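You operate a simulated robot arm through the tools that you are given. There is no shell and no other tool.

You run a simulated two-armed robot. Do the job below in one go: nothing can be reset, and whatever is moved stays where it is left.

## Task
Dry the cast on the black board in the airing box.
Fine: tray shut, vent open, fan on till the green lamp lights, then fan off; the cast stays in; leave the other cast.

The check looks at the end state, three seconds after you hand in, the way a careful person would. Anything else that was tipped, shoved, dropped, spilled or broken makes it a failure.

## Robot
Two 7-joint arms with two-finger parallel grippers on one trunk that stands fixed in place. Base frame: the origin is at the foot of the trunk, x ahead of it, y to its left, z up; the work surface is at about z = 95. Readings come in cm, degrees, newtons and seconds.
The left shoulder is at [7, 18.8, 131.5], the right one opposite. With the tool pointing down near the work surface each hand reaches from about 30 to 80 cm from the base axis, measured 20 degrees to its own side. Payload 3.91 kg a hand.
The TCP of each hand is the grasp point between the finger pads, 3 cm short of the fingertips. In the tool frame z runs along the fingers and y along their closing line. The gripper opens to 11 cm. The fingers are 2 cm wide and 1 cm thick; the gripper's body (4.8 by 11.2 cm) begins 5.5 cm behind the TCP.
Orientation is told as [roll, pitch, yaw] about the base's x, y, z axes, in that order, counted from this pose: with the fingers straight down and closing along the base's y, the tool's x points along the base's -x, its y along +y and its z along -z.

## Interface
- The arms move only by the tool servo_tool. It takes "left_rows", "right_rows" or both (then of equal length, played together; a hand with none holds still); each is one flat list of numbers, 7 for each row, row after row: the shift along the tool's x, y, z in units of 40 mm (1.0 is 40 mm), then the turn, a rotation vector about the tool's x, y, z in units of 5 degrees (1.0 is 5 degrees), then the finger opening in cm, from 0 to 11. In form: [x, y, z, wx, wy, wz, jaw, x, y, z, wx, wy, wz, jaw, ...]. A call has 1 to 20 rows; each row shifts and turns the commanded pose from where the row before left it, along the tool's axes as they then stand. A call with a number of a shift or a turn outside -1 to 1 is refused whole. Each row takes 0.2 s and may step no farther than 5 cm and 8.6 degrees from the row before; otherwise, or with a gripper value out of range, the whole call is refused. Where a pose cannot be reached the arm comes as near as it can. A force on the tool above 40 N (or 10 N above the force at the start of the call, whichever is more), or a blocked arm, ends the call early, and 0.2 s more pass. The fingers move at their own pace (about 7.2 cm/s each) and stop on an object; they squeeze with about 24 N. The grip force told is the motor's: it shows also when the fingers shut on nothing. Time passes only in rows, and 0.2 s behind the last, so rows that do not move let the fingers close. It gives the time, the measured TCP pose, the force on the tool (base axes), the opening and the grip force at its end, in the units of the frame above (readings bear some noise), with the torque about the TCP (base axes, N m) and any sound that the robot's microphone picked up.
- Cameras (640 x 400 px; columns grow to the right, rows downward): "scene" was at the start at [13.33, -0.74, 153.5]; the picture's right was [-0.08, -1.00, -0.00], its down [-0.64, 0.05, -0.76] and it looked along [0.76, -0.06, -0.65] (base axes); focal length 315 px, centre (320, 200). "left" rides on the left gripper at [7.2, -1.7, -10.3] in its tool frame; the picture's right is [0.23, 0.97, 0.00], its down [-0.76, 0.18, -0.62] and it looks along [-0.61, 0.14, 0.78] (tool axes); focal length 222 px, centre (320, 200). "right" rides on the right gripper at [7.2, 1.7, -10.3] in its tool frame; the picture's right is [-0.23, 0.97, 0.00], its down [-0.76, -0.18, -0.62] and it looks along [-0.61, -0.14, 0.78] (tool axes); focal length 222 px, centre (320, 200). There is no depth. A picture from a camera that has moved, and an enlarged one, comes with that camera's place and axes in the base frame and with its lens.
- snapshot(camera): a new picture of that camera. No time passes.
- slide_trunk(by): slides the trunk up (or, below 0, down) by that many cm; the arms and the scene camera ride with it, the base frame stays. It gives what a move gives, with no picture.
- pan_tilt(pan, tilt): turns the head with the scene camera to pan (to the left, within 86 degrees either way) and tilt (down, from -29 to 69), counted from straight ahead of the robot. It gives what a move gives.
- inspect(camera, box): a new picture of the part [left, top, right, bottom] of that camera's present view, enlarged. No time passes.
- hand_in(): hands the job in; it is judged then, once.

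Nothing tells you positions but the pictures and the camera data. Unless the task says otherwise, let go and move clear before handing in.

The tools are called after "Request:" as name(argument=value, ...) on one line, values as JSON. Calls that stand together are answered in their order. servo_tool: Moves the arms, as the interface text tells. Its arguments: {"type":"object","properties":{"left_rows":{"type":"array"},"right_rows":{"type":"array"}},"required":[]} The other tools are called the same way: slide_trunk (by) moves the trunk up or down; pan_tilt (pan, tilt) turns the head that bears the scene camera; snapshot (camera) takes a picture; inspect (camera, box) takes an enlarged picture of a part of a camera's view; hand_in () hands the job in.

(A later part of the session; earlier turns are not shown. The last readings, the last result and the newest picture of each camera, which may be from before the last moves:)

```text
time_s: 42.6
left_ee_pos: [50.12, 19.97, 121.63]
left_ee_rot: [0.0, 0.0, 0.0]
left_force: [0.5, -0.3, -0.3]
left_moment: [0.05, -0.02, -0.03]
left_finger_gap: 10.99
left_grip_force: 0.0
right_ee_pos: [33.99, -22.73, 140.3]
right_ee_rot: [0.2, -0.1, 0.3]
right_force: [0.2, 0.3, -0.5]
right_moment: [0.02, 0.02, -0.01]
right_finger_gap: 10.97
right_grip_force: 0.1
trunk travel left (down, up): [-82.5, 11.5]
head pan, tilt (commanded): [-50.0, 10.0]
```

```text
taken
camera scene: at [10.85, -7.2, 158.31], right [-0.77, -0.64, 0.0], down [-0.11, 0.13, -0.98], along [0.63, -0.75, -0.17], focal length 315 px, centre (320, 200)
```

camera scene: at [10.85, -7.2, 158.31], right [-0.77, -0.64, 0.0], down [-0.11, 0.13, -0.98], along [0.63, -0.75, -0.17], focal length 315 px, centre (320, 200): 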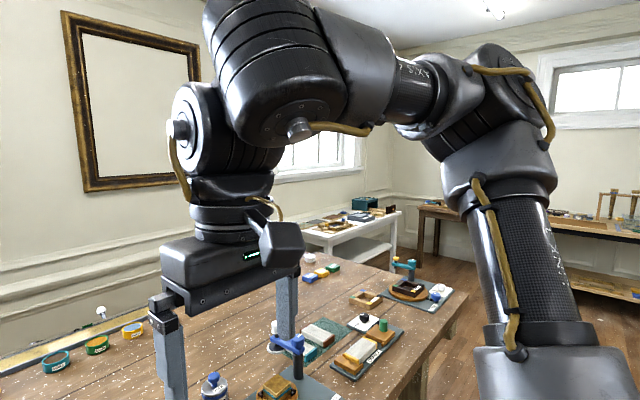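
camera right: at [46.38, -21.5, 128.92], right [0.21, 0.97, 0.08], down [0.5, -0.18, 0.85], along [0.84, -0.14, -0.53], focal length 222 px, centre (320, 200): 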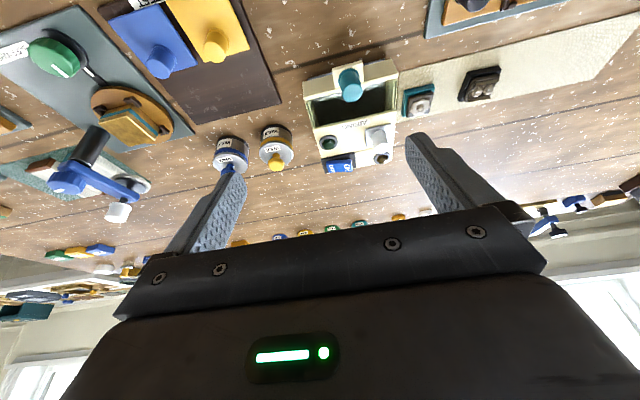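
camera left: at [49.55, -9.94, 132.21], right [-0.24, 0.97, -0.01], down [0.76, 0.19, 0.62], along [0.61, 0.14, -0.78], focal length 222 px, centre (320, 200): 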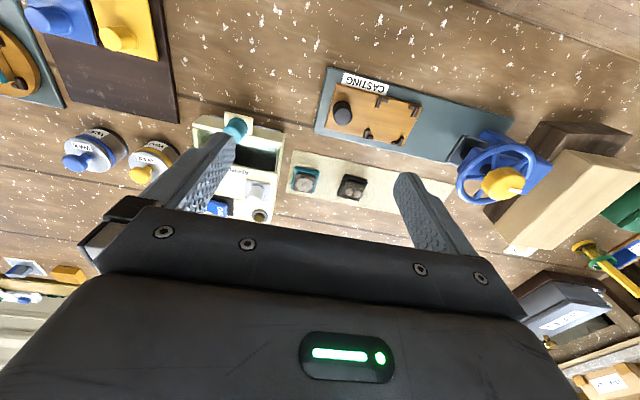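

The hand is still limited, so I'll compare directly: put the left hand at the mirror of a recorded right pose and view its posture the same way.

Request:
servo_tool(left_rows=[-0.4, 0.75, 0, 0, 0, 0, 11, -0.4, 0.75, 0, 0, 0, 0, 11, -0.4, 0.75, 0, 0, 0, 0, 11, -0.4, 0.75, 0, 0, 0, 0, 11, -0.4, 0.75, 0, 0, 0, 0, 11, -0.25, 0.75, 0, 0, 0, 0, 11, 0, 0, 0, 0, 0, 0, 11])

Request:
pan_tilt(pan=45, tilt=15)

Request:
snapshot(camera="scene")

```text
time_s: 44.2
left_ee_pos: [58.93, 38.23, 121.52]
left_ee_rot: [0.0, 0.0, 0.0]
left_force: [-0.4, -0.4, 0.2]
left_moment: [0.02, 0.01, -0.08]
left_finger_gap: 10.99
left_grip_force: 0.1
right_ee_pos: [33.9, -22.79, 140.47]
right_ee_rot: [0.2, 0.0, 0.1]
right_force: [0.4, -0.4, 0.2]
right_moment: [-0.01, 0.01, -0.02]
right_finger_gap: 10.99
right_grip_force: 0.0
trunk travel left (down, up): [-82.5, 11.5]
head pan, tilt (commanded): [-50.0, 10.0]
```

```text
time_s: 45.9
left_ee_pos: [59.02, 38.17, 121.46]
left_ee_rot: [0.0, -0.1, 0.0]
left_force: [-0.5, 0.1, -0.6]
left_moment: [-0.02, 0.02, -0.02]
left_finger_gap: 10.99
left_grip_force: 0.1
right_ee_pos: [34.0, -22.76, 140.49]
right_ee_rot: [0.1, -0.2, 0.3]
right_force: [-0.3, -0.3, -0.4]
right_moment: [-0.02, 0.0, 0.0]
right_finger_gap: 11.01
right_grip_force: 0.0
trunk travel left (down, up): [-82.5, 11.5]
head pan, tilt (commanded): [45.0, 15.0]
```

```text
taken
camera scene: at [11.48, 6.53, 157.5], right [0.71, -0.71, 0.0], down [-0.18, -0.18, -0.97], along [0.68, 0.68, -0.26], focal length 315 px, centre (320, 200)
```

scene: 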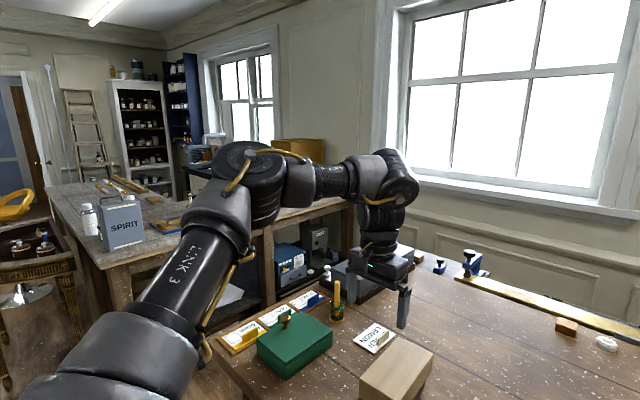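

The postures are nearly identical mirrored, so I'll test whether the left arm is also blocked when extending forward from this pose.

Request:
servo_tool(left_rows=[-0.8, 0, 0, 0, 0, 0, 11, -0.8, 0, 0, 0, 0, 0, 11, -0.8, 0, 0, 0, 0, 0, 11, 0, 0, 0, 0, 0, 0, 11])

Request:
snapshot(camera="scene")

```text
time_s: 46.9
left_ee_pos: [66.19, 38.28, 121.48]
left_ee_rot: [-0.1, -0.3, -0.2]
left_force: [-0.3, -0.5, -0.7]
left_moment: [0.0, -0.06, 0.0]
left_finger_gap: 11.04
left_grip_force: 0.0
left hand out of reach, approached as far as the arm can: row 3
right_ee_pos: [33.78, -22.48, 140.49]
right_ee_rot: [0.1, -0.2, 0.2]
right_force: [-0.3, 0.8, 0.6]
right_moment: [0.0, 0.01, 0.02]
right_finger_gap: 11.0
right_grip_force: 0.0
trunk travel left (down, up): [-82.5, 11.5]
head pan, tilt (commanded): [45.0, 15.0]
```

```text
taken
camera scene: at [11.29, 6.73, 157.51], right [0.71, -0.71, 0.0], down [-0.18, -0.18, -0.97], along [0.68, 0.68, -0.26], focal length 315 px, centre (320, 200)
```

scene: 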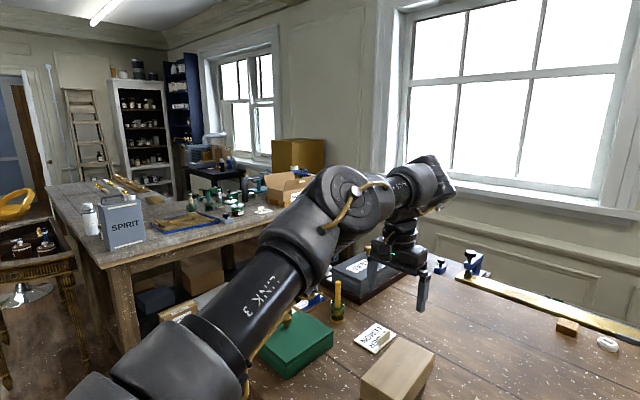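

Evidence suggests the right arm's base joint is at a limit, but it should still reach forward when low and tilted. I'll move the right hand out of the way and test whether the left hand, tilted 30° forward, can reach the tray area at height.

Request:
servo_tool(right_rows=[-0.5, -0.84, 0.5, 0, 0, 0, 11, -0.5, -0.84, 0.5, 0, 0, 0, 11, -0.5, -0.84, 0.5, 0, 0, 0, 11, -0.3, -0.84, 0.5, 0, 0, 0, 11, 0, 0, 0, 0, 0, 0, 11, 0, 0, 0, 0, 0, 0, 11, 0, 0, 0, 0, 0, 0, 11], left_rows=[0.3, 0, 0, 0, -1, 0, 11, 0.3, 0, 0, 0, -1, 0, 11, 0, 0, 0, 0, -1, 0, 11, 0, 0, 0, 0, -1, 0, 11, 0, 0, 0, 0, -1, 0, 11, 0, 0, 0, 0, -1, 0, 11, 0, 0, 0, 0, 0, 0, 11])

Request:
servo_tool(left_rows=[0, -0.9, 0, 0, 0, 0, 11, 0, -0.9, 0, 0, 0, 0, 11, 0, -0.9, 0, 0, 0, 0, 11, 0, -0.9, 0, 0, 0, 0, 11, 0, -0.9, 0, 0, 0, 0, 11, 0, -0.9, 0, 0, 0, 0, 11, 0, -0.9, 0, 0, 0, 0, 11, 0, -0.9, 0, 0, 0, 0, 11, 0, -0.9, 0, 0, 0, 0, 11, 0, -0.9, 0, 0, 0, 0, 11, 0, -0.9, 0, 0, 0, 0, 11, 0, -0.9, 0, 0, 0, 0, 11, 0, -0.9, 0, 0, 0, 0, 11, 0, -0.9, 0, 0, 0, 0, 11, 0, 0, 0, 0, 0, 0, 11])

Request:
pan_tilt(pan=-4.4, tilt=35)

Request:
snapshot(camera="scene")

Request:
snapshot(camera="left")

```text
time_s: 48.5
left_ee_pos: [64.09, 38.02, 121.56]
left_ee_rot: [-0.1, -30.2, -0.1]
left_force: [-0.4, -0.3, 0.0]
left_moment: [-0.01, -0.02, -0.01]
left_finger_gap: 11.0
left_grip_force: 0.1
right_ee_pos: [41.01, -36.06, 132.32]
right_ee_rot: [0.1, -0.1, -0.1]
right_force: [1.0, -0.1, -0.2]
right_moment: [0.03, 0.02, 0.0]
right_finger_gap: 11.0
right_grip_force: 0.1
trunk travel left (down, up): [-82.5, 11.5]
head pan, tilt (commanded): [45.0, 15.0]
```

```text
time_s: 51.7
left_ee_pos: [64.25, -11.22, 121.23]
left_ee_rot: [-0.1, -30.0, 0.1]
left_force: [-0.3, 0.3, 0.4]
left_moment: [0.0, -0.01, -0.01]
left_finger_gap: 10.98
left_grip_force: 0.1
left hand out of reach, approached as far as the arm can: row 14
right_ee_pos: [41.01, -35.97, 132.37]
right_ee_rot: [0.1, 0.0, 0.0]
right_force: [0.3, 0.8, 0.9]
right_moment: [0.0, 0.0, -0.02]
right_finger_gap: 11.01
right_grip_force: 0.0
trunk travel left (down, up): [-82.5, 11.5]
head pan, tilt (commanded): [45.0, 15.0]
```

```text
time_s: 52.9
left_ee_pos: [64.3, -11.32, 121.1]
left_ee_rot: [-0.1, -30.1, -0.1]
left_force: [0.5, -0.6, 0.4]
left_moment: [-0.01, 0.0, 0.0]
left_finger_gap: 10.99
left_grip_force: 0.0
right_ee_pos: [41.09, -36.1, 132.35]
right_ee_rot: [0.0, -0.1, 0.0]
right_force: [0.3, -0.2, -0.1]
right_moment: [0.02, -0.04, -0.01]
right_finger_gap: 11.02
right_grip_force: 0.1
trunk travel left (down, up): [-82.5, 11.5]
head pan, tilt (commanded): [-4.4, 35.0]
```

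```text
taken
camera scene: at [13.65, -0.77, 154.3], right [-0.08, -1.0, 0.0], down [-0.57, 0.04, -0.82], along [0.82, -0.06, -0.57], focal length 315 px, centre (320, 200)
```

scene: 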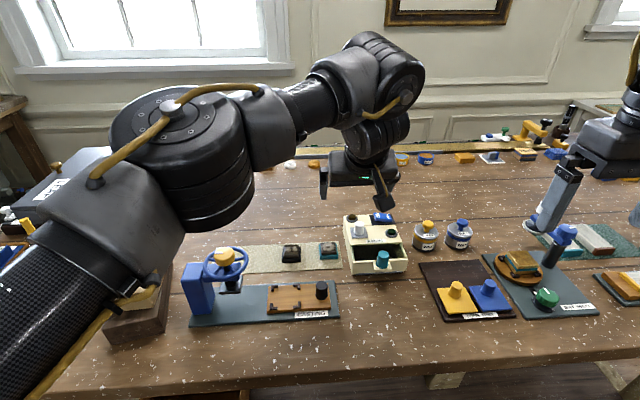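

```text
taken
camera left: at [52.8, -12.98, 126.58], right [-0.2, 0.97, -0.11], down [0.35, 0.18, 0.92], along [0.92, 0.14, -0.37], focal length 222 px, centre (320, 200)
```

left: 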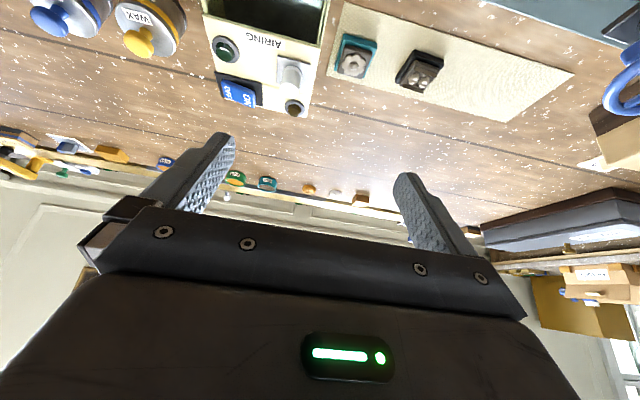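

The left hand got to (64, -11) with the tilt, near its limit at this height. I'll check how far it continues inward and lower.

Request:
servo_tool(left_rows=[0, -0.8, 0, 0, 0, 0, 11, 0, -0.8, 0, 0, 0, 0, 11, 0, -0.4, 0, 0, 0, 0, 11, 0, 0, 0, 0, 0, 0, 11])

Request:
servo_tool(left_rows=[0.25, 0, 0.43, 0, 0, 0, 11, 0.25, 0, 0.43, 0, 0, 0, 11, 0.25, 0, 0.43, 0, 0, 0, 11, 0, -0.7, 0, 0, 0, 0, 11, 0, -0.7, 0, 0, 0, 0, 11, 0, 0, 0, 0, 0, 0, 11])

```text
time_s: 53.9
left_ee_pos: [63.08, -12.6, 120.11]
left_ee_rot: [-0.1, -30.2, -0.1]
left_force: [0.1, -0.5, 0.4]
left_moment: [0.01, -0.02, 0.01]
left_finger_gap: 10.96
left_grip_force: 0.2
left hand out of reach, approached as far as the arm can: row 1, 2, 3
right_ee_pos: [40.95, -36.06, 132.26]
right_ee_rot: [0.0, -0.2, 0.1]
right_force: [0.6, 0.2, 0.2]
right_moment: [-0.01, 0.01, -0.01]
right_finger_gap: 11.0
right_grip_force: 0.1
trunk travel left (down, up): [-82.5, 11.5]
head pan, tilt (commanded): [-4.4, 35.0]
```

```text
time_s: 55.3
left_ee_pos: [62.94, -13.21, 114.13]
left_ee_rot: [-0.2, -30.1, 0.0]
left_force: [-1.0, -0.3, -0.9]
left_moment: [0.0, 0.0, -0.03]
left_finger_gap: 11.01
left_grip_force: 0.0
left hand out of reach, approached as far as the arm can: row 4, 5
right_ee_pos: [40.96, -35.96, 132.36]
right_ee_rot: [0.0, -0.1, -0.1]
right_force: [-0.5, 0.0, -0.2]
right_moment: [-0.01, 0.01, -0.02]
right_finger_gap: 11.04
right_grip_force: 0.0
trunk travel left (down, up): [-82.5, 11.5]
head pan, tilt (commanded): [-4.4, 35.0]
```

Both arms stall with the forearm turned about 85° from straight ahead, which hints at the last wrist joint. I'll test the left with a yaw turn, then push inward again.

Request:
servo_tool(left_rows=[0, 0, 0, 0, 0, 1, 11, 0, 0, 0, 0, 0, 1, 11, 0, 0, 0, 0, 0, 1, 11, 0, 0, 0, 0, 0, 1, 11, 0, 0, 0, 0, 0, 0, 11])

Request:
servo_tool(left_rows=[0, -0.7, 0, 0, 0, 0, 11, 0, -0.7, 0, 0, 0, 0, 11, 0, 0, 0, 0, 0, 0, 11])

```text
time_s: 56.5
left_ee_pos: [62.77, -13.45, 114.34]
left_ee_rot: [11.2, -28.2, -22.9]
left_force: [0.4, 0.3, 0.5]
left_moment: [-0.01, -0.03, 0.01]
left_finger_gap: 10.96
left_grip_force: 0.0
right_ee_pos: [41.03, -35.99, 132.44]
right_ee_rot: [0.0, -0.1, 0.1]
right_force: [-0.1, -0.1, 0.0]
right_moment: [0.01, -0.02, 0.0]
right_finger_gap: 11.02
right_grip_force: 0.1
trunk travel left (down, up): [-82.5, 11.5]
head pan, tilt (commanded): [-4.4, 35.0]
```

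```text
time_s: 57.3
left_ee_pos: [61.09, -14.01, 113.04]
left_ee_rot: [11.2, -28.1, -22.8]
left_force: [0.2, -0.1, 0.0]
left_moment: [0.0, -0.01, -0.03]
left_finger_gap: 11.01
left_grip_force: 0.1
left hand out of reach, approached as far as the arm can: row 1, 2
right_ee_pos: [41.03, -35.99, 132.33]
right_ee_rot: [-0.1, 0.1, 0.0]
right_force: [-0.2, 0.0, 0.0]
right_moment: [-0.03, -0.02, 0.01]
right_finger_gap: 11.01
right_grip_force: 0.0
trunk travel left (down, up): [-82.5, 11.5]
head pan, tilt (commanded): [-4.4, 35.0]
```

Yaw does not free it. Since a tilt freed the right arm earlier, I'll test leaning the left fingers inward instead, along the forearm's direction.

Request:
servo_tool(left_rows=[0, 0, 0, 0, 0, -1, 11, 0, 0, 0, 0, 0, -1, 11, 0, 0, 0, 0, 0, -1, 11, 0, 0, 0, 0, 0, -1, 11, 0, 0, 0, 1, 0, 0, 11, 0, 0, 0, 1, 0, 0, 11, 0, 0, 0, 1, 0, 0, 11, 0, 0, 0, 1, 0, 0, 11, 0, 0, 0, 0, 0, 0, 11])

Request:
servo_tool(left_rows=[0, -0.7, 0, 0, 0, 0, 11, 0, -0.7, 0, 0, 0, 0, 11, 0, 0, 0, 0, 0, 0, 11])

Request:
snapshot(camera="scene")

```text
time_s: 59.3
left_ee_pos: [61.15, -13.92, 113.08]
left_ee_rot: [-20.0, -30.2, 0.0]
left_force: [-0.2, -0.3, -0.6]
left_moment: [-0.01, 0.01, -0.02]
left_finger_gap: 11.02
left_grip_force: 0.1
right_ee_pos: [40.85, -36.04, 132.36]
right_ee_rot: [0.1, -0.1, 0.0]
right_force: [0.0, 0.7, -1.5]
right_moment: [0.01, 0.0, 0.01]
right_finger_gap: 10.98
right_grip_force: 0.0
trunk travel left (down, up): [-82.5, 11.5]
head pan, tilt (commanded): [-4.4, 35.0]
```

```text
time_s: 60.1
left_ee_pos: [60.44, -19.09, 114.45]
left_ee_rot: [-20.2, -30.1, 0.0]
left_force: [0.4, 0.6, 0.1]
left_moment: [-0.01, -0.01, 0.0]
left_finger_gap: 11.0
left_grip_force: 0.0
right_ee_pos: [40.95, -35.89, 132.39]
right_ee_rot: [0.1, 0.0, 0.1]
right_force: [-0.3, -0.5, 0.2]
right_moment: [-0.03, -0.02, -0.03]
right_finger_gap: 10.95
right_grip_force: 0.1
trunk travel left (down, up): [-82.5, 11.5]
head pan, tilt (commanded): [-4.4, 35.0]
```

```text
taken
camera scene: at [13.68, -0.66, 154.3], right [-0.08, -1.0, 0.0], down [-0.57, 0.04, -0.82], along [0.82, -0.06, -0.57], focal length 315 px, centre (320, 200)
```

scene: 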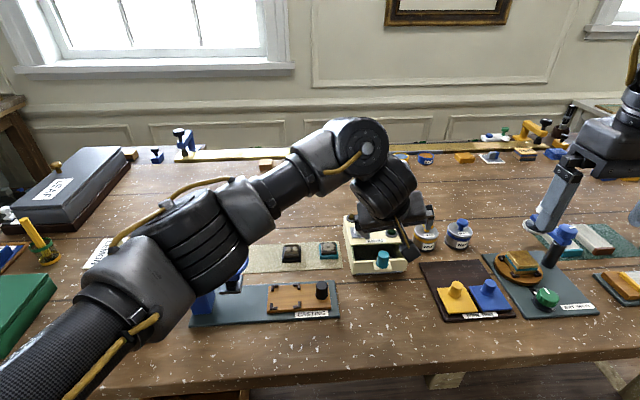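

Leaning the fingers inward freed the arm, so the limit is the wrist bend: the forearm needs to slope down to the wrist. Raising the trunk and working low should let the right hand work nearly upright. I'll retreat the left hand up and away, then raise the trunk.

Request:
servo_tool(left_rows=[0, 0, -0.8, 0, 0, 0, 11, 0, 0, -0.8, 0, 0, 0, 11, 0, 0, -0.8, 0, 0, 0, 11, 0, 0.7, 0, -1, 0, 0, 11, 0, 0.7, 0, -1, 0, 0, 11, 0, 0.7, 0, -1, 0, 0, 11, 0, 0.7, 0, -1, 0, 0, 11, 0, 0.8, 0, 0, 1, 0, 11, 0, 0.8, 0, 0, 1, 0, 11, 0, 0.8, 0, 0, 1, 0, 11, 0, 0.8, 0, 0, 1, 0, 11, 0, 0.8, 0, 0, 1, 0, 11, 0, 0.8, 0, 0, 1, 0, 11, 0, 0.8, 0, 0, 0, 0, 11, 0, 0.8, 0, 0, 0, 0, 11, 0, 0.8, 0, 0, 0, 0, 11])

Request:
slide_trunk(by=11)

```text
time_s: 63.5
left_ee_pos: [60.55, 22.93, 120.62]
left_ee_rot: [-0.2, -0.1, -0.2]
left_force: [-1.2, -0.6, -0.1]
left_moment: [0.01, 0.05, -0.01]
left_finger_gap: 11.03
left_grip_force: 0.0
left hand out of reach, approached as far as the arm can: row 4, 5, 6, 7
right_ee_pos: [40.91, -35.93, 132.5]
right_ee_rot: [0.1, 0.0, -0.1]
right_force: [-0.2, 0.4, -0.5]
right_moment: [-0.04, -0.02, 0.02]
right_finger_gap: 10.99
right_grip_force: 0.2
trunk travel left (down, up): [-82.5, 11.5]
head pan, tilt (commanded): [-4.4, 35.0]
```

```text
time_s: 64.9
left_ee_pos: [60.33, 22.78, 131.75]
left_ee_rot: [0.0, -0.1, 0.0]
left_force: [-0.4, 1.5, -0.2]
left_moment: [0.02, 0.04, 0.02]
left_finger_gap: 11.0
left_grip_force: 0.0
right_ee_pos: [40.95, -36.03, 143.27]
right_ee_rot: [0.0, 0.1, 0.0]
right_force: [1.2, -0.4, -1.0]
right_moment: [-0.01, 0.0, 0.01]
right_finger_gap: 11.01
right_grip_force: 0.0
trunk travel left (down, up): [-93.5, 0.5]
head pan, tilt (commanded): [-4.4, 35.0]
```

The trunk is up 11 cm. Now I'll move the left hand further aside, lower the right hand over the bare front edge, and tilt it 20° forward.

Request:
servo_tool(left_rows=[0.7, 0.3, 0, 0, 0, 0, 11, 0.7, 0.3, 0, 0, 0, 0, 11, 0.7, 0.3, 0, 0, 0, 0, 11, 0.7, 0.3, 0, 0, 0, 0, 11, 0, 0, 0, 0, 0, 0, 11, 0, 0, 0, 0, 0, 0, 11, 0, 0, 0, 0, 0, 0, 11, 0, 0, 0, 0, 0, 0, 11, 0, 0, 0, 0, 0, 0, 11, 0, 0, 0, 0, 0, 0, 11, 0, 0, 0, 0, 0, 0, 11, 0, 0, 0, 0, 0, 0, 11], right_rows=[0, 0, 0.85, 0, 0, 0, 11, 0, 0, 0.85, 0, 0, 0, 11, 0, 0, 0.85, 0, 0, 0, 11, 0, 0, 0.85, 0, 0, 0, 11, 0, 0, 0.85, 0, 0, 0, 11, 0, 0, 0.85, 0, 0, 0, 11, 0, 0, 0.85, 0, 0, 0, 11, 0, 0, 0, 0, -1, 0, 11, 0, 0, 0, 0, -1, 0, 11, 0, 0, 0, 0, -1, 0, 11, 0, 0, 0, 0, -1, 0, 11, 0, 0, 0, 0, 0, 0, 11])

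Request:
servo_tool(right_rows=[-0.75, 0.55, 0.28, 0, 0, 0, 11, -0.75, 0.55, 0.28, 0, 0, 0, 11, -0.75, 0.55, 0.28, 0, 0, 0, 11, -0.75, 0.55, 0.28, 0, 0, 0, 11, -0.75, 0.55, 0.28, 0, 0, 0, 11, -0.75, 0.55, 0.28, 0, 0, 0, 11, 0, 0, 0, 0, 0, 0, 11])

```text
time_s: 67.5
left_ee_pos: [49.46, 27.75, 131.95]
left_ee_rot: [0.1, -0.1, 0.0]
left_force: [0.1, 0.5, -0.4]
left_moment: [-0.01, -0.01, -0.04]
left_finger_gap: 11.02
left_grip_force: 0.1
right_ee_pos: [41.01, -35.86, 119.54]
right_ee_rot: [0.1, -20.1, -0.1]
right_force: [-0.2, -0.2, 0.2]
right_moment: [-0.03, 0.05, 0.01]
right_finger_gap: 10.99
right_grip_force: 0.1
trunk travel left (down, up): [-93.5, 0.5]
head pan, tilt (commanded): [-4.4, 35.0]
```

```text
time_s: 69.1
left_ee_pos: [49.29, 27.61, 131.79]
left_ee_rot: [0.0, -0.1, -0.2]
left_force: [-0.3, 0.3, -0.8]
left_moment: [-0.02, 0.01, 0.04]
left_finger_gap: 11.0
left_grip_force: 0.1
right_ee_pos: [58.22, -25.76, 120.72]
right_ee_rot: [0.2, -20.2, -0.1]
right_force: [0.5, -0.2, 0.4]
right_moment: [-0.02, -0.04, -0.03]
right_finger_gap: 11.0
right_grip_force: 0.1
right hand out of reach, approached as far as the arm can: row 5, 6
trunk travel left (down, up): [-93.5, 0.5]
head pan, tilt (commanded): [-4.4, 35.0]
```

Request:
pan_tilt(pan=-45, tilt=25)

Request:
snapshot(camera="scene")

```text
time_s: 70.2
left_ee_pos: [49.4, 27.68, 131.8]
left_ee_rot: [0.0, -0.1, 0.1]
left_force: [-0.7, 0.2, 0.4]
left_moment: [0.0, 0.01, -0.01]
left_finger_gap: 10.98
left_grip_force: 0.0
right_ee_pos: [58.11, -25.75, 120.67]
right_ee_rot: [0.1, -20.1, 0.0]
right_force: [-0.1, 0.3, 0.5]
right_moment: [-0.02, -0.04, 0.02]
right_finger_gap: 11.0
right_grip_force: 0.1
trunk travel left (down, up): [-93.5, 0.5]
head pan, tilt (commanded): [-45.0, 25.0]
```

```text
taken
camera scene: at [11.37, -6.59, 166.88], right [-0.71, -0.71, 0.0], down [-0.3, 0.3, -0.91], along [0.64, -0.64, -0.42], focal length 315 px, centre (320, 200)
```

scene: 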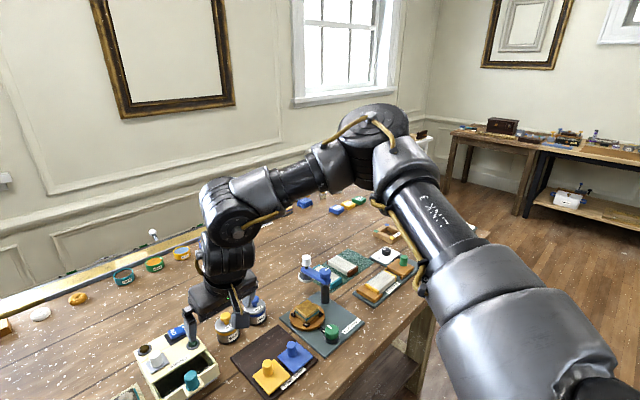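

The right elbow can only fold so far here, but geometry says both arms can reach the box when low with a forward tilt. Because the right arm cannot reach the cast, I'll use the left arm for the cast and the right for the box controls. I'll stow the right and dry-run the left toward the tray.

Request:
servo_tool(right_rows=[0.8, -0.6, -0.3, 0, 0, 0, 11, 0.8, -0.6, -0.3, 0, 0, 0, 11, 0.8, -0.6, -0.3, 0, 0, 0, 11, 0.8, -0.6, -0.3, 0, 0, 0, 11, 0.8, -0.6, -0.3, 0, 0, 0, 11, 0, 0, 0, 0, 0, 0, 11])

Request:
servo_tool(left_rows=[0, 0, 0.6, 0, -1, 0, 11, 0, 0, 0.6, 0, -1, 0, 11, 0, 0, 0.6, 0, -1, 0, 11, 0, 0, 0.6, 0, -1, 0, 11, -0.15, -0.9, 0.05, 0, 0, 0, 11, -0.15, -0.9, 0.05, 0, 0, 0, 11, -0.15, -0.9, 0.05, 0, 0, 0, 11, -0.15, -0.9, 0.05, 0, 0, 0, 11, -0.15, -0.9, 0.05, 0, 0, 0, 11, -0.15, -0.9, 0.05, 0, 0, 0, 11, -0.15, -0.9, 0.05, 0, 0, 0, 11, -0.15, -0.9, 0.05, 0, 0, 0, 11, -0.15, -0.9, 0.05, 0, 0, 0, 11, 0, 0, 0, 0, 0, 0, 11])

Request:
pan_tilt(pan=-8, tilt=45)

Request:
snapshot(camera="scene")

Request:
snapshot(camera="left")

```text
time_s: 71.5
left_ee_pos: [49.54, 27.86, 131.75]
left_ee_rot: [-0.1, 0.1, 0.1]
left_force: [-0.3, 0.6, -1.1]
left_moment: [0.02, 0.0, 0.02]
left_finger_gap: 11.0
left_grip_force: 0.0
right_ee_pos: [40.97, -37.59, 120.59]
right_ee_rot: [0.2, -20.0, -0.1]
right_force: [-0.3, -0.6, 0.2]
right_moment: [0.0, 0.02, -0.04]
right_finger_gap: 11.0
right_grip_force: 0.0
trunk travel left (down, up): [-93.5, 0.5]
head pan, tilt (commanded): [-45.0, 25.0]
```

```text
time_s: 74.5
left_ee_pos: [60.18, -2.46, 121.9]
left_ee_rot: [0.0, -20.0, 0.0]
left_force: [0.2, 0.5, 0.3]
left_moment: [0.0, -0.01, 0.01]
left_finger_gap: 11.0
left_grip_force: 0.1
left hand out of reach, approached as far as the arm can: row 5, 6, 7, 8, 9
right_ee_pos: [41.01, -37.67, 120.57]
right_ee_rot: [-0.1, -20.2, 0.1]
right_force: [-0.5, 0.0, -0.8]
right_moment: [0.0, 0.03, 0.02]
right_finger_gap: 10.99
right_grip_force: 0.0
trunk travel left (down, up): [-93.5, 0.5]
head pan, tilt (commanded): [-45.0, 25.0]
```

```text
time_s: 75.6
left_ee_pos: [60.09, -2.58, 121.96]
left_ee_rot: [0.0, -20.1, -0.1]
left_force: [-0.9, -0.1, 0.9]
left_moment: [0.0, 0.0, 0.01]
left_finger_gap: 11.02
left_grip_force: 0.0
right_ee_pos: [40.96, -37.77, 120.48]
right_ee_rot: [0.1, -20.1, -0.1]
right_force: [0.3, -0.9, -0.5]
right_moment: [-0.01, -0.01, 0.0]
right_finger_gap: 10.97
right_grip_force: 0.1
trunk travel left (down, up): [-93.5, 0.5]
head pan, tilt (commanded): [-8.0, 45.0]
```

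```text
taken
camera scene: at [12.92, -1.32, 163.82], right [-0.14, -0.99, 0.0], down [-0.7, 0.1, -0.71], along [0.7, -0.1, -0.71], focal length 315 px, centre (320, 200)
```

scene: 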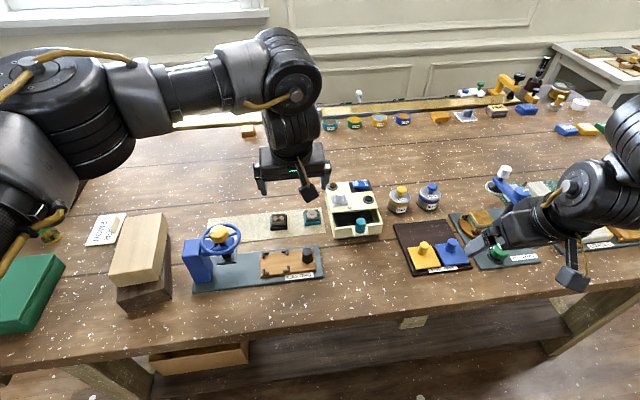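

```text
taken
camera left: at [49.77, -4.21, 129.25], right [-0.21, 0.97, -0.08], down [0.5, 0.18, 0.85], along [0.84, 0.14, -0.53], focal length 222 px, centre (320, 200)
```

left: 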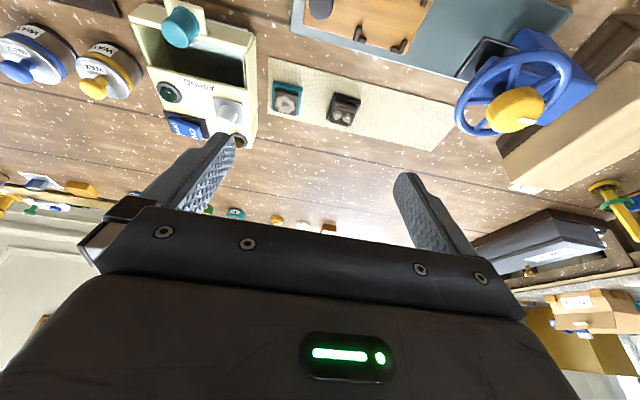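

The left hand recovered and is at (60, -2.6, 122). I'll continue the dry run toward the tray, coming down to z about 112.

Request:
servo_tool(left_rows=[-0.11, -0.72, 0.57, 0, 0, 0, 11, -0.11, -0.72, 0.57, 0, 0, 0, 11, -0.11, -0.72, 0.57, 0, 0, 0, 11, -0.11, -0.72, 0.57, 0, 0, 0, 11, -0.11, -0.72, 0.57, 0, 0, 0, 11, 0, 0, 0, 0, 0, 0, 11])

Request:
snapshot(camera="left")

Request:
snapshot(camera="scene")

```text
time_s: 77.0
left_ee_pos: [63.22, -10.81, 116.41]
left_ee_rot: [0.1, -20.0, -0.1]
left_force: [0.5, 0.8, 0.0]
left_moment: [0.03, 0.02, -0.03]
left_finger_gap: 10.98
left_grip_force: 0.0
left hand out of reach, approached as far as the arm can: row 3, 4, 5
right_ee_pos: [41.0, -37.85, 120.55]
right_ee_rot: [0.1, -20.3, 0.0]
right_force: [0.3, -0.2, 0.9]
right_moment: [0.03, 0.01, 0.0]
right_finger_gap: 11.0
right_grip_force: 0.0
trunk travel left (down, up): [-93.5, 0.5]
head pan, tilt (commanded): [-8.0, 45.0]
```

```text
taken
camera left: at [52.83, -12.39, 123.71], right [-0.21, 0.97, -0.08], down [0.5, 0.18, 0.85], along [0.84, 0.14, -0.53], focal length 222 px, centre (320, 200)
```

left: 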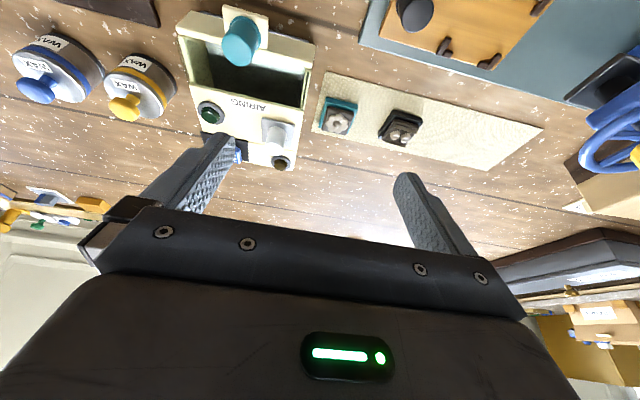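

```text
taken
camera scene: at [12.9, -1.38, 163.82], right [-0.14, -0.99, 0.0], down [-0.7, 0.1, -0.71], along [0.7, -0.1, -0.71], focal length 315 px, centre (320, 200)
```

scene: 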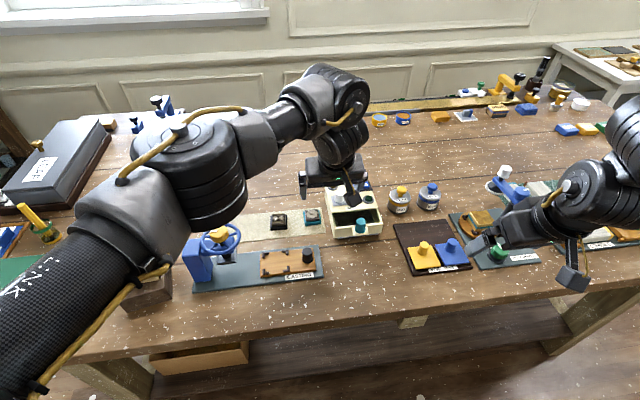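

The wrist bend limits me at this height because the forearm is level. I'll go lower first, keeping the fingertips above z 104, and then go inward.

Request:
servo_tool(left_rows=[0.35, 0.23, 0.71, 0, 0, 0, 11, 0.35, 0.23, 0.71, 0, 0, 0, 11, 0.35, 0.23, 0.71, 0, 0, 0, 11, 0, 0, 0, 0, 0, 0, 11])

Request:
servo_tool(left_rows=[0, -0.6, 0, 0, 0, 0, 11, 0, -0.6, 0, 0, 0, 0, 11, 0, -0.6, 0, 0, 0, 0, 11, 0, -0.6, 0, 0, 0, 0, 11, 0, 0, 0, 0, 0, 0, 11])

Request:
snapshot(camera="scene")

```text
time_s: 78.0
left_ee_pos: [62.74, -8.03, 107.4]
left_ee_rot: [0.0, -20.2, 0.0]
left_force: [0.4, -0.2, -0.3]
left_moment: [0.03, 0.0, 0.0]
left_finger_gap: 11.01
left_grip_force: 0.1
right_ee_pos: [41.08, -37.65, 120.63]
right_ee_rot: [0.0, -20.2, -0.1]
right_force: [0.3, 0.8, -1.0]
right_moment: [0.01, 0.01, 0.0]
right_finger_gap: 10.98
right_grip_force: 0.0
trunk travel left (down, up): [-93.5, 0.5]
head pan, tilt (commanded): [-8.0, 45.0]
```

```text
time_s: 79.2
left_ee_pos: [61.5, -13.21, 107.3]
left_ee_rot: [0.3, -20.4, 0.4]
left_force: [-0.2, 0.0, -1.1]
left_moment: [0.01, -0.01, -0.01]
left_finger_gap: 11.0
left_grip_force: 0.0
left hand out of reach, approached as far as the arm can: row 3, 4
right_ee_pos: [40.97, -37.74, 120.48]
right_ee_rot: [0.0, -20.1, -0.1]
right_force: [-0.3, 0.1, -0.3]
right_moment: [0.0, -0.02, 0.0]
right_finger_gap: 11.01
right_grip_force: 0.1
trunk travel left (down, up): [-93.5, 0.5]
head pan, tilt (commanded): [-8.0, 45.0]
```

```text
taken
camera scene: at [12.93, -1.3, 163.82], right [-0.14, -0.99, 0.0], down [-0.7, 0.1, -0.71], along [0.7, -0.1, -0.71], focal length 315 px, centre (320, 200)
```

scene: 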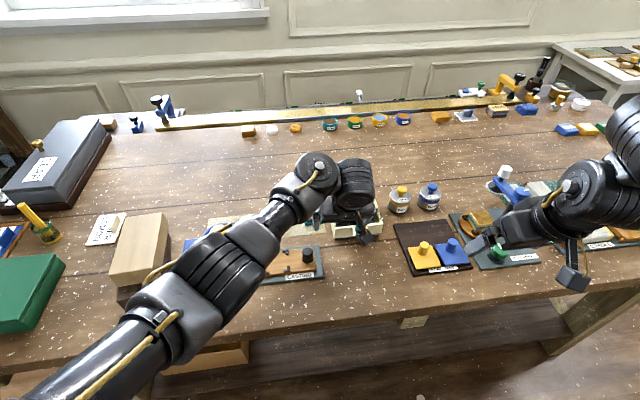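

The left elbow has dropped low over the table, which I don't want. The right arm's stalls were partly it being too close to its own shoulder, so I'll back the left out the way it came and try the right on a path that stays extended.

Request:
servo_tool(left_rows=[0, 0.6, 0, 0, 0, 0, 11, 0, 0.6, 0, 0, 0, 0, 11, -0.2, 0.6, -0.5, 0, 0, 0, 11, -0.2, 0.6, -0.7, 0, 0, 0, 11, -0.2, 0.6, -0.7, 0, 0, 0, 11, 0, 0.6, -0.7, 0, 0, 0, 11, 0, 0.6, -0.7, 0, 0, 0, 11, 0, 0.6, -0.5, 0, 0, 0, 11])

Request:
snapshot(camera="scene")

```text
time_s: 81.0
left_ee_pos: [61.23, 3.72, 117.67]
left_ee_rot: [-0.2, -20.1, 0.0]
left_force: [0.8, 0.5, -0.1]
left_moment: [-0.04, 0.04, 0.0]
left_finger_gap: 10.99
left_grip_force: 0.0
left hand out of reach, approached as far as the arm can: row 7, 8
right_ee_pos: [41.28, -37.57, 120.57]
right_ee_rot: [-0.1, -19.9, -0.1]
right_force: [0.1, 0.3, 0.6]
right_moment: [-0.04, -0.01, -0.01]
right_finger_gap: 10.98
right_grip_force: 0.3
trunk travel left (down, up): [-93.5, 0.5]
head pan, tilt (commanded): [-8.0, 45.0]
```

```text
taken
camera scene: at [13.08, -0.96, 163.81], right [-0.14, -0.99, 0.0], down [-0.7, 0.1, -0.71], along [0.7, -0.1, -0.71], focal length 315 px, centre (320, 200)
```

scene: 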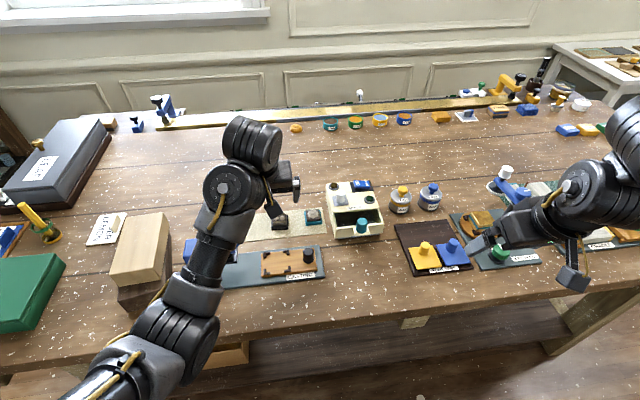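

The left elbow is hanging low now, so I'll move the left hand straight sideways away from the mat, staying above the press, and check its posture.

Request:
servo_tool(left_rows=[-0.1, 0.7, -0.2, 0, 0, 0, 11, -0.1, 0.7, -0.2, 0, 0, 0, 11, -0.1, 0.7, -0.2, 0, 0, 0, 11, -0.1, 0.7, -0.2, 0, 0, 0, 11, 0, 0.7, 0, 0, 0, 0, 11, 0, 0.7, 0, 0, 0, 0, 11, 0, 0.7, 0, 0, 0, 0, 11, 0, 0, 0, 0, 0, 0, 11])

Request:
pan_tilt(pan=20, tilt=45)

Request:
snapshot(camera="scene")

```text
time_s: 82.3
left_ee_pos: [61.47, 12.21, 115.98]
left_ee_rot: [-0.6, -20.3, 1.1]
left_force: [3.6, -12.2, -5.8]
left_moment: [1.18, -0.35, 1.58]
left_finger_gap: 11.02
left_grip_force: 0.0
left hand out of reach, approached as far as the arm can: row 1, 2, 3, 4, 5, 6
right_ee_pos: [40.98, -37.59, 120.67]
right_ee_rot: [0.1, -20.1, -0.1]
right_force: [0.0, -0.1, -0.1]
right_moment: [-0.03, 0.02, -0.01]
right_finger_gap: 11.0
right_grip_force: 0.0
trunk travel left (down, up): [-93.5, 0.5]
head pan, tilt (commanded): [-8.0, 45.0]
stopped in row 6 (left hand): the force on the tool passed its limit at 67 N (the readings are from after the stop); the commanded pose is now the measured one
```

```text
time_s: 83.2
left_ee_pos: [61.38, 11.88, 116.01]
left_ee_rot: [-0.5, -20.2, 1.0]
left_force: [4.1, -23.2, -11.0]
left_moment: [2.18, -1.0, 2.87]
left_finger_gap: 11.0
left_grip_force: 0.1
right_ee_pos: [40.93, -37.72, 120.6]
right_ee_rot: [0.2, -20.1, -0.2]
right_force: [1.2, 0.1, -0.2]
right_moment: [0.02, -0.03, -0.01]
right_finger_gap: 11.0
right_grip_force: 0.0
trunk travel left (down, up): [-93.5, 0.5]
head pan, tilt (commanded): [20.0, 45.0]
```

```text
taken
camera scene: at [12.51, 2.57, 163.82], right [0.34, -0.94, 0.0], down [-0.66, -0.24, -0.71], along [0.66, 0.24, -0.71], focal length 315 px, centre (320, 200)
```

scene: 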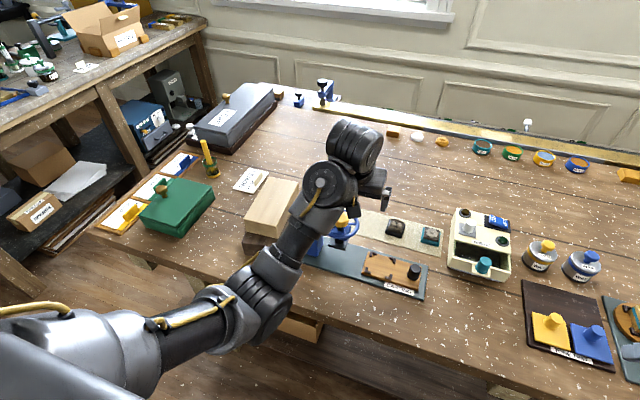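

The left hand has touched something while moving sideways. I'll look closely before moving further.

Request:
snapshot(camera="left")

Request:
inspect(camera="scene", box=[230, 110, 450, 310])

```text
taken
camera left: at [50.97, 10.18, 123.25], right [-0.23, 0.97, -0.09], down [0.49, 0.19, 0.85], along [0.84, 0.15, -0.52], focal length 222 px, centre (320, 200)
```

left: 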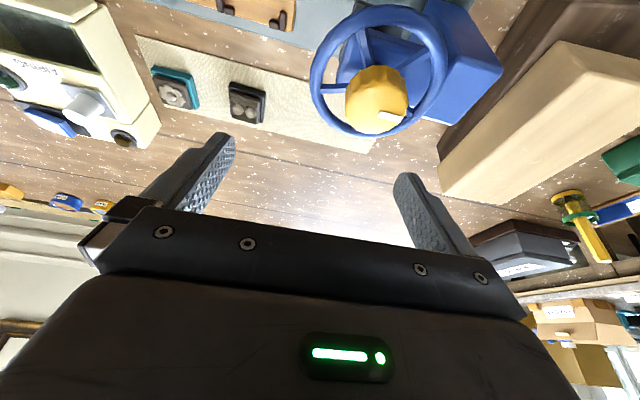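

```text
2.00 times, centred on (340, 210) of scene
camera zoom: at [12.51, 2.57, 163.82], right [0.34, -0.94, 0.0], down [-0.66, -0.24, -0.71], along [0.66, 0.24, -0.71], focal length 629 px, centre (280, 180)
```

zoom: 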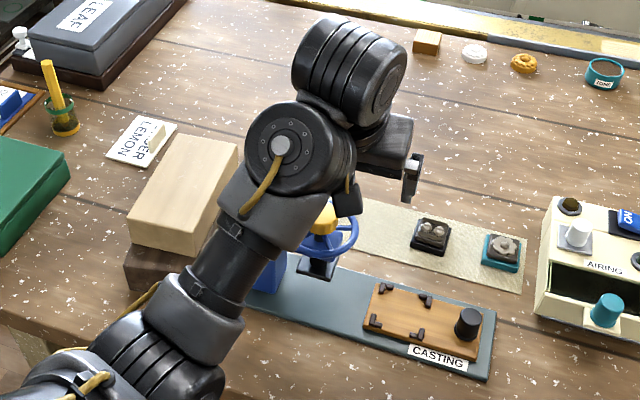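

No object seems touched: the gripper's camera mount is pressing against its own forearm because the arm folded. I'll ease back, then un-tilt the hand to open that gap.

Request:
servo_tool(left_rows=[0, -0.4, 0, 0, 0, 0, 11, 0, -0.3, 0, 0, 0, 0, 11, 0, 0, 0, 0, 1, 0, 11, 0, 0, 0, 0, 1, 0, 11, 0, 0, 0, 0, 1, 0, 11, 0, 0, 0, 0, 1, 0, 11, 0, 0, 0, 0, 0, 0, 11])

Request:
snapshot(camera="scene")

```text
time_s: 84.3
left_ee_pos: [61.86, 8.9, 112.19]
left_ee_rot: [-0.5, -11.6, 0.3]
left_force: [0.1, -0.5, -0.7]
left_moment: [0.0, -0.01, -0.02]
left_finger_gap: 11.01
left_grip_force: 0.2
left hand out of reach, approached as far as the arm can: row 3, 4, 5
right_ee_pos: [41.23, -37.8, 120.42]
right_ee_rot: [0.1, -20.1, -0.2]
right_force: [1.3, -0.3, 0.3]
right_moment: [0.02, 0.03, -0.01]
right_finger_gap: 10.98
right_grip_force: 0.0
trunk travel left (down, up): [-93.5, 0.5]
head pan, tilt (commanded): [20.0, 45.0]
stopped in row 5 (left hand): the force on the tool passed its limit at 61 N (the readings are from after the stop); the commanded pose is now the measured one
```

```text
taken
camera scene: at [12.81, 2.53, 163.78], right [0.34, -0.94, 0.0], down [-0.67, -0.24, -0.71], along [0.66, 0.24, -0.71], focal length 315 px, centre (320, 200)
```

scene: 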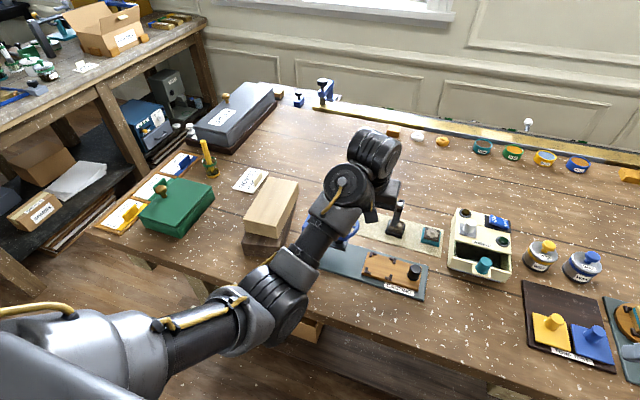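

The hand came down while un-tilting and met resistance again, and the left finger may be near the press wheel. I'll check before moving.

Request:
snapshot(camera="left")

Request:
inspect(camera="scene", box=[270, 120, 450, 300])

```text
taken
camera left: at [52.69, 7.3, 120.94], right [-0.23, 0.97, -0.05], down [0.62, 0.19, 0.76], along [0.75, 0.14, -0.64], focal length 222 px, centre (320, 200)
```

left: 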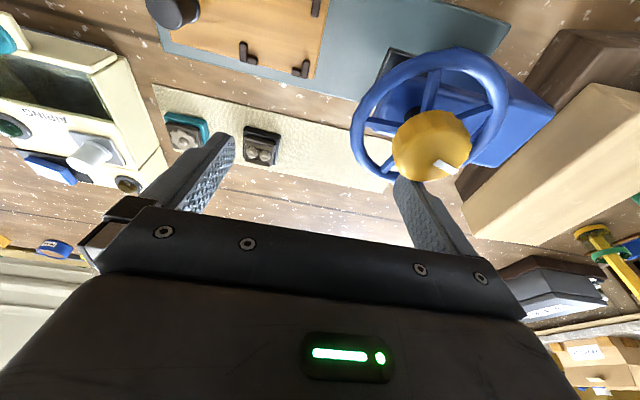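

```text
2.22 times, centred on (360, 210) of scene
camera zoom: at [12.81, 2.53, 163.78], right [0.34, -0.94, 0.0], down [-0.67, -0.24, -0.71], along [0.66, 0.24, -0.71], focal length 699 px, centre (231, 178)
```

zoom: 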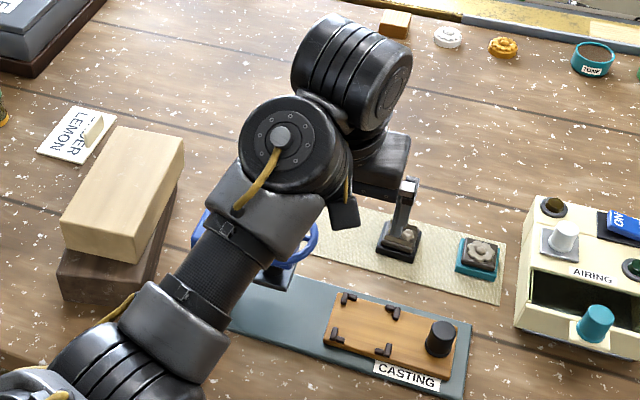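

The left fingertip is right beside the press knob, so I'll move it away with small steps, to the right and up, and see how well small steps track.

Request:
servo_tool(left_rows=[0, -0.2, -0.1, 0, 0, 0, 11, 0, -0.2, -0.1, 0, 0, 0, 11, 0, -0.2, -0.1, 0, 0, 0, 11, 0, -0.2, -0.2, 0, 0, 0, 11, 0, -0.2, -0.2, 0, 0, 0, 11, 0, -0.2, -0.2, 0, 0, 0, 11, 0, -0.2, -0.2, 0, 0, 0, 11, 0, -0.2, -0.2, 0, 0, 0, 11, 0, 0, 0, 0, 0, 0, 11])

Request:
inspect(camera="left", box=[300, 0, 560, 200])

Request:
snapshot(camera="scene")

```text
time_s: 86.3
left_ee_pos: [60.29, 3.47, 113.46]
left_ee_rot: [-0.5, -11.7, 0.4]
left_force: [0.4, -0.8, 0.5]
left_moment: [0.01, 0.0, 0.0]
left_finger_gap: 11.0
left_grip_force: 0.0
left hand out of reach, approached as far as the arm can: row 3, 4, 5, 6, 7, 8
right_ee_pos: [41.1, -37.69, 120.56]
right_ee_rot: [0.0, -20.1, 0.0]
right_force: [-0.2, 0.0, 0.2]
right_moment: [0.02, 0.0, -0.01]
right_finger_gap: 11.05
right_grip_force: 0.1
trunk travel left (down, up): [-93.5, 0.5]
head pan, tilt (commanded): [20.0, 45.0]
```

```text
2.00 times, centred on (430, 100) of left
camera zoom: at [51.14, 1.87, 122.07], right [-0.23, 0.97, -0.06], down [0.62, 0.19, 0.76], along [0.75, 0.14, -0.64], focal length 444 px, centre (100, 400)
```

zoom: 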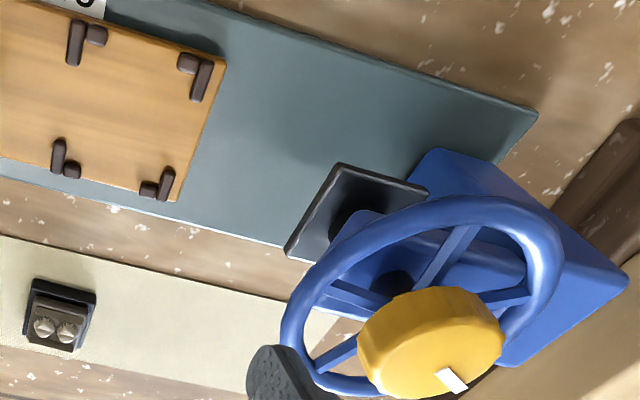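

```text
taken
camera scene: at [12.5, 2.71, 163.82], right [0.34, -0.94, 0.0], down [-0.66, -0.24, -0.71], along [0.66, 0.24, -0.71], focal length 315 px, centre (320, 200)
```

scene: 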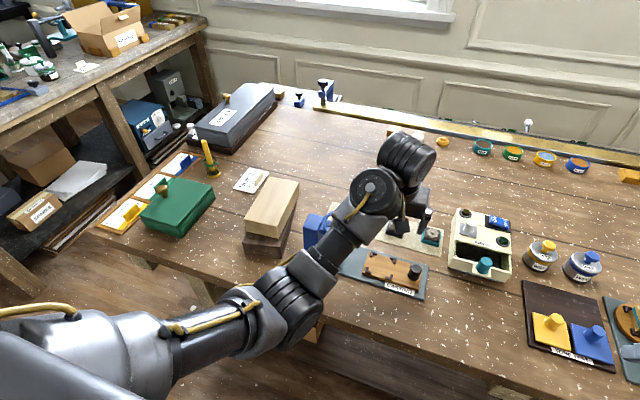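

Small steps behave the same, so the limit is a real posture one with the elbow hanging low. Tilting the fingers further forward should relax the wrist so I can lift the left hand, so I'll do that now.

Request:
servo_tool(left_rows=[0, 0, 0, 0, -1, 0, 11, 0, 0, 0, 0, -1, 0, 11, 0, 0, 0, 0, -1, 0, 11, 0, 0, 0, 0, -1, 0, 11, 0, 0, 0, 0, -1, 0, 11, 0, 0, 0, 0, 0, 0, 11])

Request:
servo_tool(left_rows=[-0.4, 0, -0.45, 0, 0, 0, 11, -0.4, 0, -0.45, 0, 0, 0, 11, -0.4, 0, -0.45, 0, 0, 0, 11, -0.4, 0, -0.45, 0, 0, 0, 11, -0.4, 0, -0.45, 0, 0, 0, 11, -0.4, 0, -0.45, 0, 0, 0, 11, 0, 0, 0, 0, 0, 0, 11])

Request:
snapshot(camera="scene")

```text
time_s: 87.7
left_ee_pos: [60.32, 3.39, 113.32]
left_ee_rot: [-0.6, -36.8, 0.5]
left_force: [0.8, 0.4, 0.6]
left_moment: [-0.03, 0.0, 0.0]
left_finger_gap: 11.04
left_grip_force: 0.1
right_ee_pos: [40.97, -37.73, 120.72]
right_ee_rot: [0.1, -20.1, -0.1]
right_force: [0.6, 0.5, -0.4]
right_moment: [-0.02, 0.01, 0.03]
right_finger_gap: 11.0
right_grip_force: 0.1
trunk travel left (down, up): [-93.5, 0.5]
head pan, tilt (commanded): [20.0, 45.0]
```

```text
time_s: 89.3
left_ee_pos: [61.58, 3.51, 127.73]
left_ee_rot: [-0.8, -36.7, 0.8]
left_force: [0.0, 0.7, 0.7]
left_moment: [0.0, 0.0, 0.03]
left_finger_gap: 11.01
left_grip_force: 0.0
right_ee_pos: [41.04, -37.68, 120.56]
right_ee_rot: [0.0, -20.1, 0.0]
right_force: [0.0, 0.7, -0.2]
right_moment: [0.0, 0.04, -0.05]
right_finger_gap: 11.0
right_grip_force: 0.1
trunk travel left (down, up): [-93.5, 0.5]
head pan, tilt (commanded): [20.0, 45.0]
```

```text
taken
camera scene: at [12.5, 2.7, 163.82], right [0.34, -0.94, 0.0], down [-0.66, -0.24, -0.71], along [0.66, 0.24, -0.71], focal length 315 px, centre (320, 200)
```

scene: 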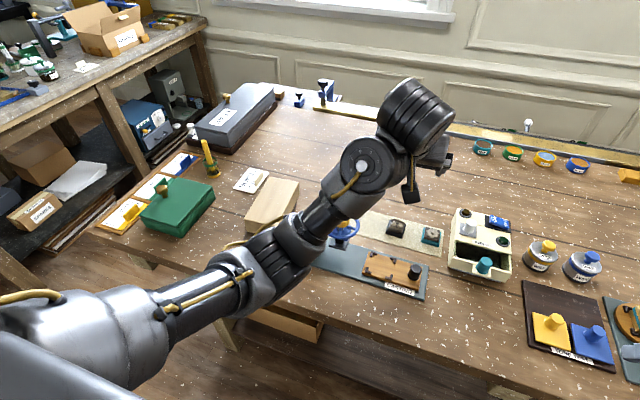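

Lifting now works freely. I'll raise the left hand further so the elbow comes up too, moving outward at the same time.

Request:
servo_tool(left_rows=[-0.5, 0.2, -0.6, 0, 0, 0, 11, -0.5, 0.2, -0.6, 0, 0, 0, 11, -0.5, 0.2, -0.6, 0, 0, 0, 11, -0.4, 0.5, -0.3, 0, 0, 0, 11, -0.4, 0.5, -0.3, 0, 0, 0, 11, -0.2, 0.8, 0, 0, 0, 0, 11, 0, 0.8, 0, 0, 0, 0, 11, 0, 0.8, 0, 0, 0, 0, 11, 0, 0, 0, 0, 0, 0, 11])

Request:
snapshot(camera="scene")

```text
time_s: 90.7
left_ee_pos: [67.26, 12.37, 133.43]
left_ee_rot: [-1.9, -36.9, 2.3]
left_force: [6.1, -14.9, -6.9]
left_moment: [0.83, -0.59, 2.18]
left_finger_gap: 10.97
left_grip_force: 0.0
left hand out of reach, approached as far as the arm can: row 1, 2, 3, 4, 5
right_ee_pos: [41.02, -37.58, 120.77]
right_ee_rot: [0.1, -20.1, 0.0]
right_force: [0.1, -0.3, -0.6]
right_moment: [-0.01, -0.03, 0.04]
right_finger_gap: 11.01
right_grip_force: 0.0
trunk travel left (down, up): [-93.5, 0.5]
head pan, tilt (commanded): [20.0, 45.0]
stopped in row 6 (left hand): the force on the tool passed its limit at 138 N (the readings are from after the stop); the commanded pose is now the measured one
```

```text
taken
camera scene: at [12.53, 2.88, 163.82], right [0.34, -0.94, 0.0], down [-0.66, -0.24, -0.71], along [0.66, 0.24, -0.71], focal length 315 px, centre (320, 200)
```

scene: 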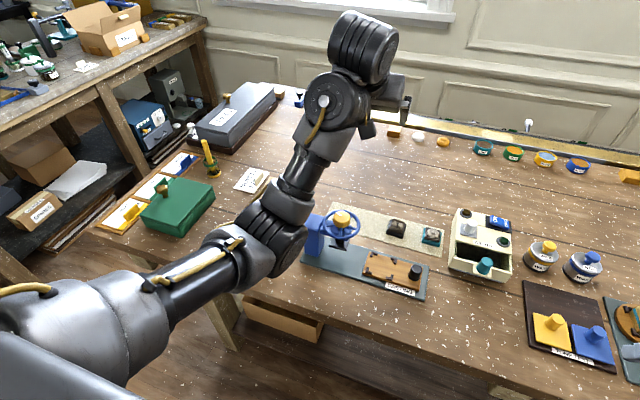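

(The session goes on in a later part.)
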